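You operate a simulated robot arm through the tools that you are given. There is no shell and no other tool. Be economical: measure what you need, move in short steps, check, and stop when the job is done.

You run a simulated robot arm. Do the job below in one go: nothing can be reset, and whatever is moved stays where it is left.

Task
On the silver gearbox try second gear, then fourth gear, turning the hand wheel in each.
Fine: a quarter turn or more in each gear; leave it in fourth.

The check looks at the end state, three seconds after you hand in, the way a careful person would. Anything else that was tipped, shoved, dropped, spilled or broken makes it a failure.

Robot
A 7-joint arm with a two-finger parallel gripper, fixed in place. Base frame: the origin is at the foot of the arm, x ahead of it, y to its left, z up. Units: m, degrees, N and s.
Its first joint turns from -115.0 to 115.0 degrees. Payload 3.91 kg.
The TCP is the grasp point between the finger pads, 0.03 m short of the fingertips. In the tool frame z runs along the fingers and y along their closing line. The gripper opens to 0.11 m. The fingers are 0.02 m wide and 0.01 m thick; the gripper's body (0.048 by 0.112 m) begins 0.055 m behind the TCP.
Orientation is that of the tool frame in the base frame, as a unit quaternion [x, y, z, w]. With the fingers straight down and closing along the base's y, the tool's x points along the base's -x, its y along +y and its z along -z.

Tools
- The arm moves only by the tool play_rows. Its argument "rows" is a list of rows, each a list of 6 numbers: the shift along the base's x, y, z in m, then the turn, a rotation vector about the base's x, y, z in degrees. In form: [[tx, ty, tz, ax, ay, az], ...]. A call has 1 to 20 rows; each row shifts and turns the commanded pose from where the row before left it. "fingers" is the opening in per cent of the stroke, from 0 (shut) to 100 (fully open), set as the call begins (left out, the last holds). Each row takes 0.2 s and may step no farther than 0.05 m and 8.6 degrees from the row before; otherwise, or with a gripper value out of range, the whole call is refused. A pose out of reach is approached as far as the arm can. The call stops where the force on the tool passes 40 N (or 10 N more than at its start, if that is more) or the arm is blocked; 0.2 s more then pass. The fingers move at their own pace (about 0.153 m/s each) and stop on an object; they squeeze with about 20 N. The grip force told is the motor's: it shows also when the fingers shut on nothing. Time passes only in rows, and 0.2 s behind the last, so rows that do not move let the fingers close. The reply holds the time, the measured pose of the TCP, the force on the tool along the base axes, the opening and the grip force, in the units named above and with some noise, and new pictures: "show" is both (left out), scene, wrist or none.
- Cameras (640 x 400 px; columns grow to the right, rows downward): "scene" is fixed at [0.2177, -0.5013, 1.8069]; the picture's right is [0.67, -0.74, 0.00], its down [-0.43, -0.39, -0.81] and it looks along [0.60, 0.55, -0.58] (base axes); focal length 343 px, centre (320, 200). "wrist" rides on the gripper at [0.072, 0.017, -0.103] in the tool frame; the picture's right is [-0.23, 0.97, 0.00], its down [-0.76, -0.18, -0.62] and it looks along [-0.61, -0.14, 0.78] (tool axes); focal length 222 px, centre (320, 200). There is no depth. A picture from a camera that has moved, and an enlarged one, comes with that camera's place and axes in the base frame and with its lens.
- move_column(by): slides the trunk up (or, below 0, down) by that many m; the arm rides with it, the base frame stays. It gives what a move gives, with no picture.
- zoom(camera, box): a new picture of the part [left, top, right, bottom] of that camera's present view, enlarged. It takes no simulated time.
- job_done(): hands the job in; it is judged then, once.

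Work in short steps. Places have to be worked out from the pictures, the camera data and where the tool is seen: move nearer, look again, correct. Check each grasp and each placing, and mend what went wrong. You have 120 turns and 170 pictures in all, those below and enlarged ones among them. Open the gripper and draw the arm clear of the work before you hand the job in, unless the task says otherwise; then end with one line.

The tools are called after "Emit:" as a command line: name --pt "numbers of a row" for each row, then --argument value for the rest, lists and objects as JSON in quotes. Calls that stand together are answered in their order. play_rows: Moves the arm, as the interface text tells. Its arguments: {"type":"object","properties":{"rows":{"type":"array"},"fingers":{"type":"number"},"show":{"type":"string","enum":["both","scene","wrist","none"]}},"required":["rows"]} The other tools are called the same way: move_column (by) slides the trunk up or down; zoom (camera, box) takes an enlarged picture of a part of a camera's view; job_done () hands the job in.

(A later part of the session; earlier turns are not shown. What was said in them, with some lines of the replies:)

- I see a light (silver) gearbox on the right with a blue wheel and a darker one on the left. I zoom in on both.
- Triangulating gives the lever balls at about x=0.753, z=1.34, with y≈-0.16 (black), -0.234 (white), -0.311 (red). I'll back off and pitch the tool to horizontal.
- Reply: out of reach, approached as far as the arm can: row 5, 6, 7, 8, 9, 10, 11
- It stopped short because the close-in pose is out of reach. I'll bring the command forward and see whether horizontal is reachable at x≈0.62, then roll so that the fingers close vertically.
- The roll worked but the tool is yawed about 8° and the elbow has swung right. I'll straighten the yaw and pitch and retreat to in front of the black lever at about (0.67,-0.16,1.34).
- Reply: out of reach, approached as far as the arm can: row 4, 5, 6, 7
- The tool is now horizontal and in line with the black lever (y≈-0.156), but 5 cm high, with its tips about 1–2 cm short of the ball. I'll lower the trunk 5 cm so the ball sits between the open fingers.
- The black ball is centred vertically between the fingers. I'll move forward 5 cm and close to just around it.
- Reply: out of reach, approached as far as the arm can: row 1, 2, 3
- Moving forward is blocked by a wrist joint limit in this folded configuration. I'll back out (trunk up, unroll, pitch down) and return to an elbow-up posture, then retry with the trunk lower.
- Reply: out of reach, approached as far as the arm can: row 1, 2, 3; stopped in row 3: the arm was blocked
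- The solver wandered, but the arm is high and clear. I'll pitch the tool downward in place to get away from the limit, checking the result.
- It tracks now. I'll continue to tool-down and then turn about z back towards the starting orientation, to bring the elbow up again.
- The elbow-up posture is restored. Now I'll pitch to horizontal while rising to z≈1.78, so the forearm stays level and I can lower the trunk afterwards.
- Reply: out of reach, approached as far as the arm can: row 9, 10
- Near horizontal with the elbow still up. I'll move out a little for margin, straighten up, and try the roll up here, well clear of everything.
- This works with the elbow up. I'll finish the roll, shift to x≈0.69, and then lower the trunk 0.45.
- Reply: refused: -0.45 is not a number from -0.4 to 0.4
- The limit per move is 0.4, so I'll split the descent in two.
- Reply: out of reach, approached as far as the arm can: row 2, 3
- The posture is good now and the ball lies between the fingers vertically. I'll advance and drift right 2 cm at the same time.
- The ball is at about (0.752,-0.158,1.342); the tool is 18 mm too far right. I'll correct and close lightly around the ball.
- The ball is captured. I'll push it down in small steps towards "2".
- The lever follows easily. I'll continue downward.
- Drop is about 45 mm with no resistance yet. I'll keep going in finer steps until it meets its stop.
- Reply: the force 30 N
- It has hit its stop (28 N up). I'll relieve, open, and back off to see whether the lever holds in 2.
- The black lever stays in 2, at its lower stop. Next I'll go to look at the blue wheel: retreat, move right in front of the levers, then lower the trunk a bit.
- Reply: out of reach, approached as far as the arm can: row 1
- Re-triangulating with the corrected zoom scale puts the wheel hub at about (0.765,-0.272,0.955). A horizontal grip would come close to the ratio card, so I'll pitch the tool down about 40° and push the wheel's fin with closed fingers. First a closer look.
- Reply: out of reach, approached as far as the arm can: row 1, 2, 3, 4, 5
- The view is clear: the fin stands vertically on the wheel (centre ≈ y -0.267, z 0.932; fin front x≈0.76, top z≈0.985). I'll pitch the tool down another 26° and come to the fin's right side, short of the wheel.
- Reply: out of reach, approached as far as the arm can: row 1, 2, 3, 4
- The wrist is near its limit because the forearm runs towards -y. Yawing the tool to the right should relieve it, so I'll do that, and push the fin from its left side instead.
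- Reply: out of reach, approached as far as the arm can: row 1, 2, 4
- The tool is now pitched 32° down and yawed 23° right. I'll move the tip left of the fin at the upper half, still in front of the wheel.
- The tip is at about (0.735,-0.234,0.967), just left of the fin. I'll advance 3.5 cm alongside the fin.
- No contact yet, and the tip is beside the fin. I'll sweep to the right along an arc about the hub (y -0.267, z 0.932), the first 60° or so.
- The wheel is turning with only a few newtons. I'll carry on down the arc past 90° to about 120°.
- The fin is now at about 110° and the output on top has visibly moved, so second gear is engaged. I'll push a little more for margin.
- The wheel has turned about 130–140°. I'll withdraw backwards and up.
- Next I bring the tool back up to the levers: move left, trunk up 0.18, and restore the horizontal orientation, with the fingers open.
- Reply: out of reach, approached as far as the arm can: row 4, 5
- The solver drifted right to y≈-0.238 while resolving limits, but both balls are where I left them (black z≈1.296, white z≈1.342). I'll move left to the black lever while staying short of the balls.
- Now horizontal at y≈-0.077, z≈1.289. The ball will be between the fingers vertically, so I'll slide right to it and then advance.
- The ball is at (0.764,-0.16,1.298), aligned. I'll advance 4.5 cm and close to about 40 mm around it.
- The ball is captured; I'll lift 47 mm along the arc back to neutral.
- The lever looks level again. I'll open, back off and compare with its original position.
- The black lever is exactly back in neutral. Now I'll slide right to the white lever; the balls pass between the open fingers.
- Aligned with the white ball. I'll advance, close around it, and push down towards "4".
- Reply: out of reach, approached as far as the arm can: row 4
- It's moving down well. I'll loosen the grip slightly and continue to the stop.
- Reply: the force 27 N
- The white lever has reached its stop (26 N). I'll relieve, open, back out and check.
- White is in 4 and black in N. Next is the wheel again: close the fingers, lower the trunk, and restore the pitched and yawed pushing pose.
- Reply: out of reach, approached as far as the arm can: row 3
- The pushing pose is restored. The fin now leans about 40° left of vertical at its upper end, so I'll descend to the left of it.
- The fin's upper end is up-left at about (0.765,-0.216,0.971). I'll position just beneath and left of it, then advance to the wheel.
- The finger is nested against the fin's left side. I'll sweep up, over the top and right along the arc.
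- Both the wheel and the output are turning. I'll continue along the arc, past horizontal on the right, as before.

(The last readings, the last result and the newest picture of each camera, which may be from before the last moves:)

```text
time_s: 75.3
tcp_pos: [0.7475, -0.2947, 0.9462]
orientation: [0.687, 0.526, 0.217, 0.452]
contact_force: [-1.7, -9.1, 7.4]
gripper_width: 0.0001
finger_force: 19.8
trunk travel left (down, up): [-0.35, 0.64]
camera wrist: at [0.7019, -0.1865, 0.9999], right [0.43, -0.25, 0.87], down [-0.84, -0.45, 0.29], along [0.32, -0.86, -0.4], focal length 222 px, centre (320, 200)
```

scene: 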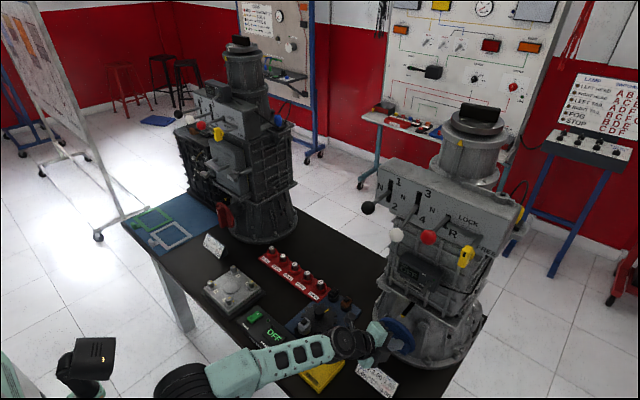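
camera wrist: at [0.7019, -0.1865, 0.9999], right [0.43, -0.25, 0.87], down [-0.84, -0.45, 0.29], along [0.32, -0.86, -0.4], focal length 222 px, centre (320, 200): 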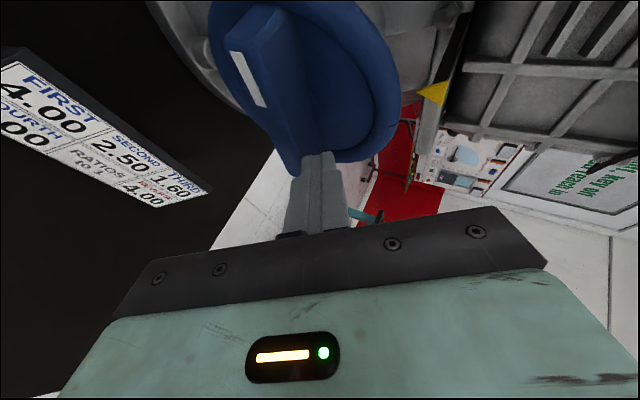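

The wheel has turned about 150° in fourth, well over a quarter turn. I'll withdraw and draw the arm clear.

Emit:
play_rows --pt "-0.005 -0.002 0.008 0 0 0" --pt "-0.02 0 0.01 0 0 0" --pt "-0.02 0 0.02 0 0 0" --pt "-0.01 0.02 0.03 0 0 0" --pt "0 0.03 0.03 0 0 0" --pt "0 0.04 0.02 0 0 0" --pt "0 0.04 0.02 0 0 0" --pt "0 0.03 0.01 0 0 0"

Emit:
zoom --camera "scene" --box '[350, 160, 510, 260]'

Emit:
zoom --camera "scene" --box '[220, 230, 480, 400]'

```text
time_s: 77.1
tcp_pos: [0.6927, -0.1345, 1.0933]
orientation: [0.687, 0.527, 0.217, 0.45]
contact_force: [-0.6, -0.8, -0.3]
gripper_width: 0.0
finger_force: 19.8
trunk travel left (down, up): [-0.35, 0.64]
camera wrist: at [0.6467, -0.0268, 1.1484], right [0.43, -0.25, 0.87], down [-0.84, -0.45, 0.29], along [0.32, -0.86, -0.4], focal length 222 px, centre (320, 200)
```

scene: 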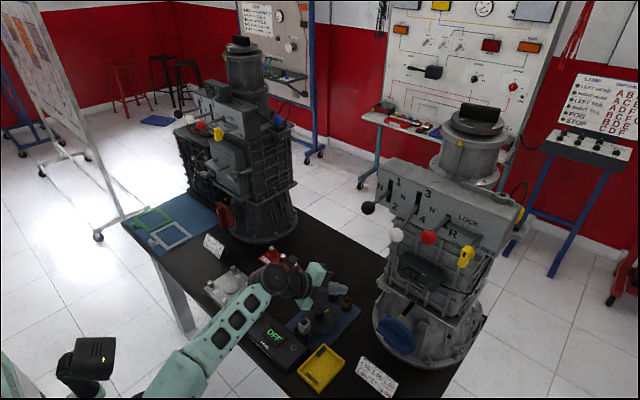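
wrist: 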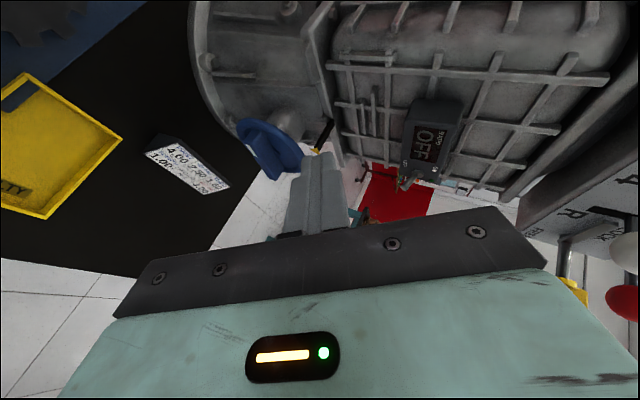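

```text
4.00 times, centred on (430, 210) of scene
camera zoom: at [0.2177, -0.5013, 1.8069], right [0.67, -0.74, 0.0], down [-0.43, -0.39, -0.81], along [0.6, 0.55, -0.58], focal length 1371 px, centre (-120, 160)
```

zoom: 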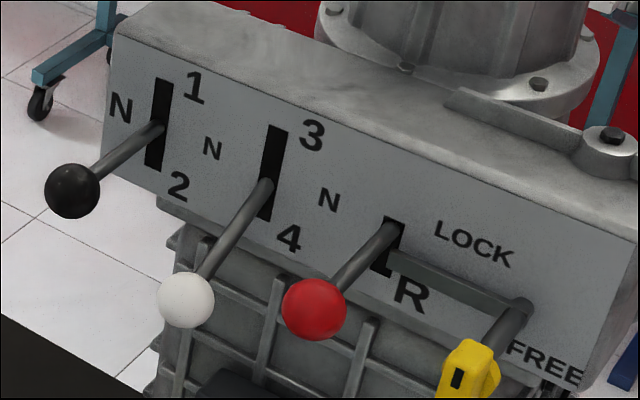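

```text
2.35 times, centred on (350, 315) of scene
camera zoom: at [0.2177, -0.5013, 1.8069], right [0.67, -0.74, 0.0], down [-0.43, -0.39, -0.81], along [0.6, 0.55, -0.58], focal length 807 px, centre (249, -71)
```

zoom: 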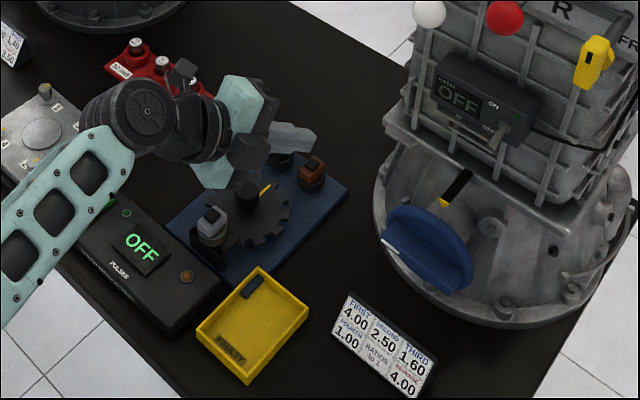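

White is in 4, black in N, and nothing else is disturbed. I'll open the gripper and shift further left, clear of the work.

Emit:
play_rows --pt "0 0.03 0.02 0 0 0" --pt "0 0.03 0.03 0 0 0" --pt "0 0.02 0.03 0 0 0" --pt "0 0 0.03 0 0 0" --fingers 80 --show "none"

Emit:
move_column --by 0.2

Emit:
play_rows --pt "0 0 0 0 0 0" --show "scene"

```text
time_s: 78.1
tcp_pos: [0.6916, -0.054, 1.2032]
orientation: [0.686, 0.528, 0.218, 0.451]
contact_force: [0.2, 0.2, -0.9]
gripper_width: 0.0878
finger_force: 0.1
trunk travel left (down, up): [-0.35, 0.64]
```

```text
time_s: 80.2
tcp_pos: [0.692, -0.0546, 1.4021]
orientation: [0.686, 0.527, 0.219, 0.451]
contact_force: [-0.2, -0.6, 0.2]
gripper_width: 0.088
finger_force: 0.1
trunk travel left (down, up): [-0.55, 0.44]
```

```text
time_s: 80.6
tcp_pos: [0.6914, -0.0539, 1.4018]
orientation: [0.686, 0.528, 0.22, 0.451]
contact_force: [0.4, 0.0, 0.6]
gripper_width: 0.0881
finger_force: 0.0
trunk travel left (down, up): [-0.55, 0.44]
```

scene: 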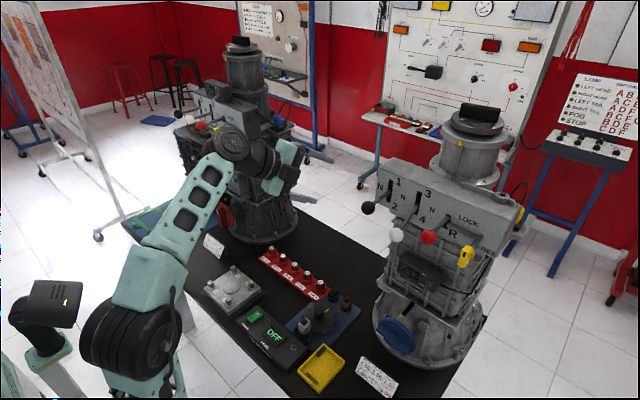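

The arm is clear, the gripper is open, white is in 4, and everything else is as it was. I'm handing in.

Emit:
job_done

```text
The job is handed in.
```

I turned the silver gearbox's hand wheel about 135° in second gear and about 150° in fourth, and left the gearbox in fourth with the arm clear and nothing else moved.
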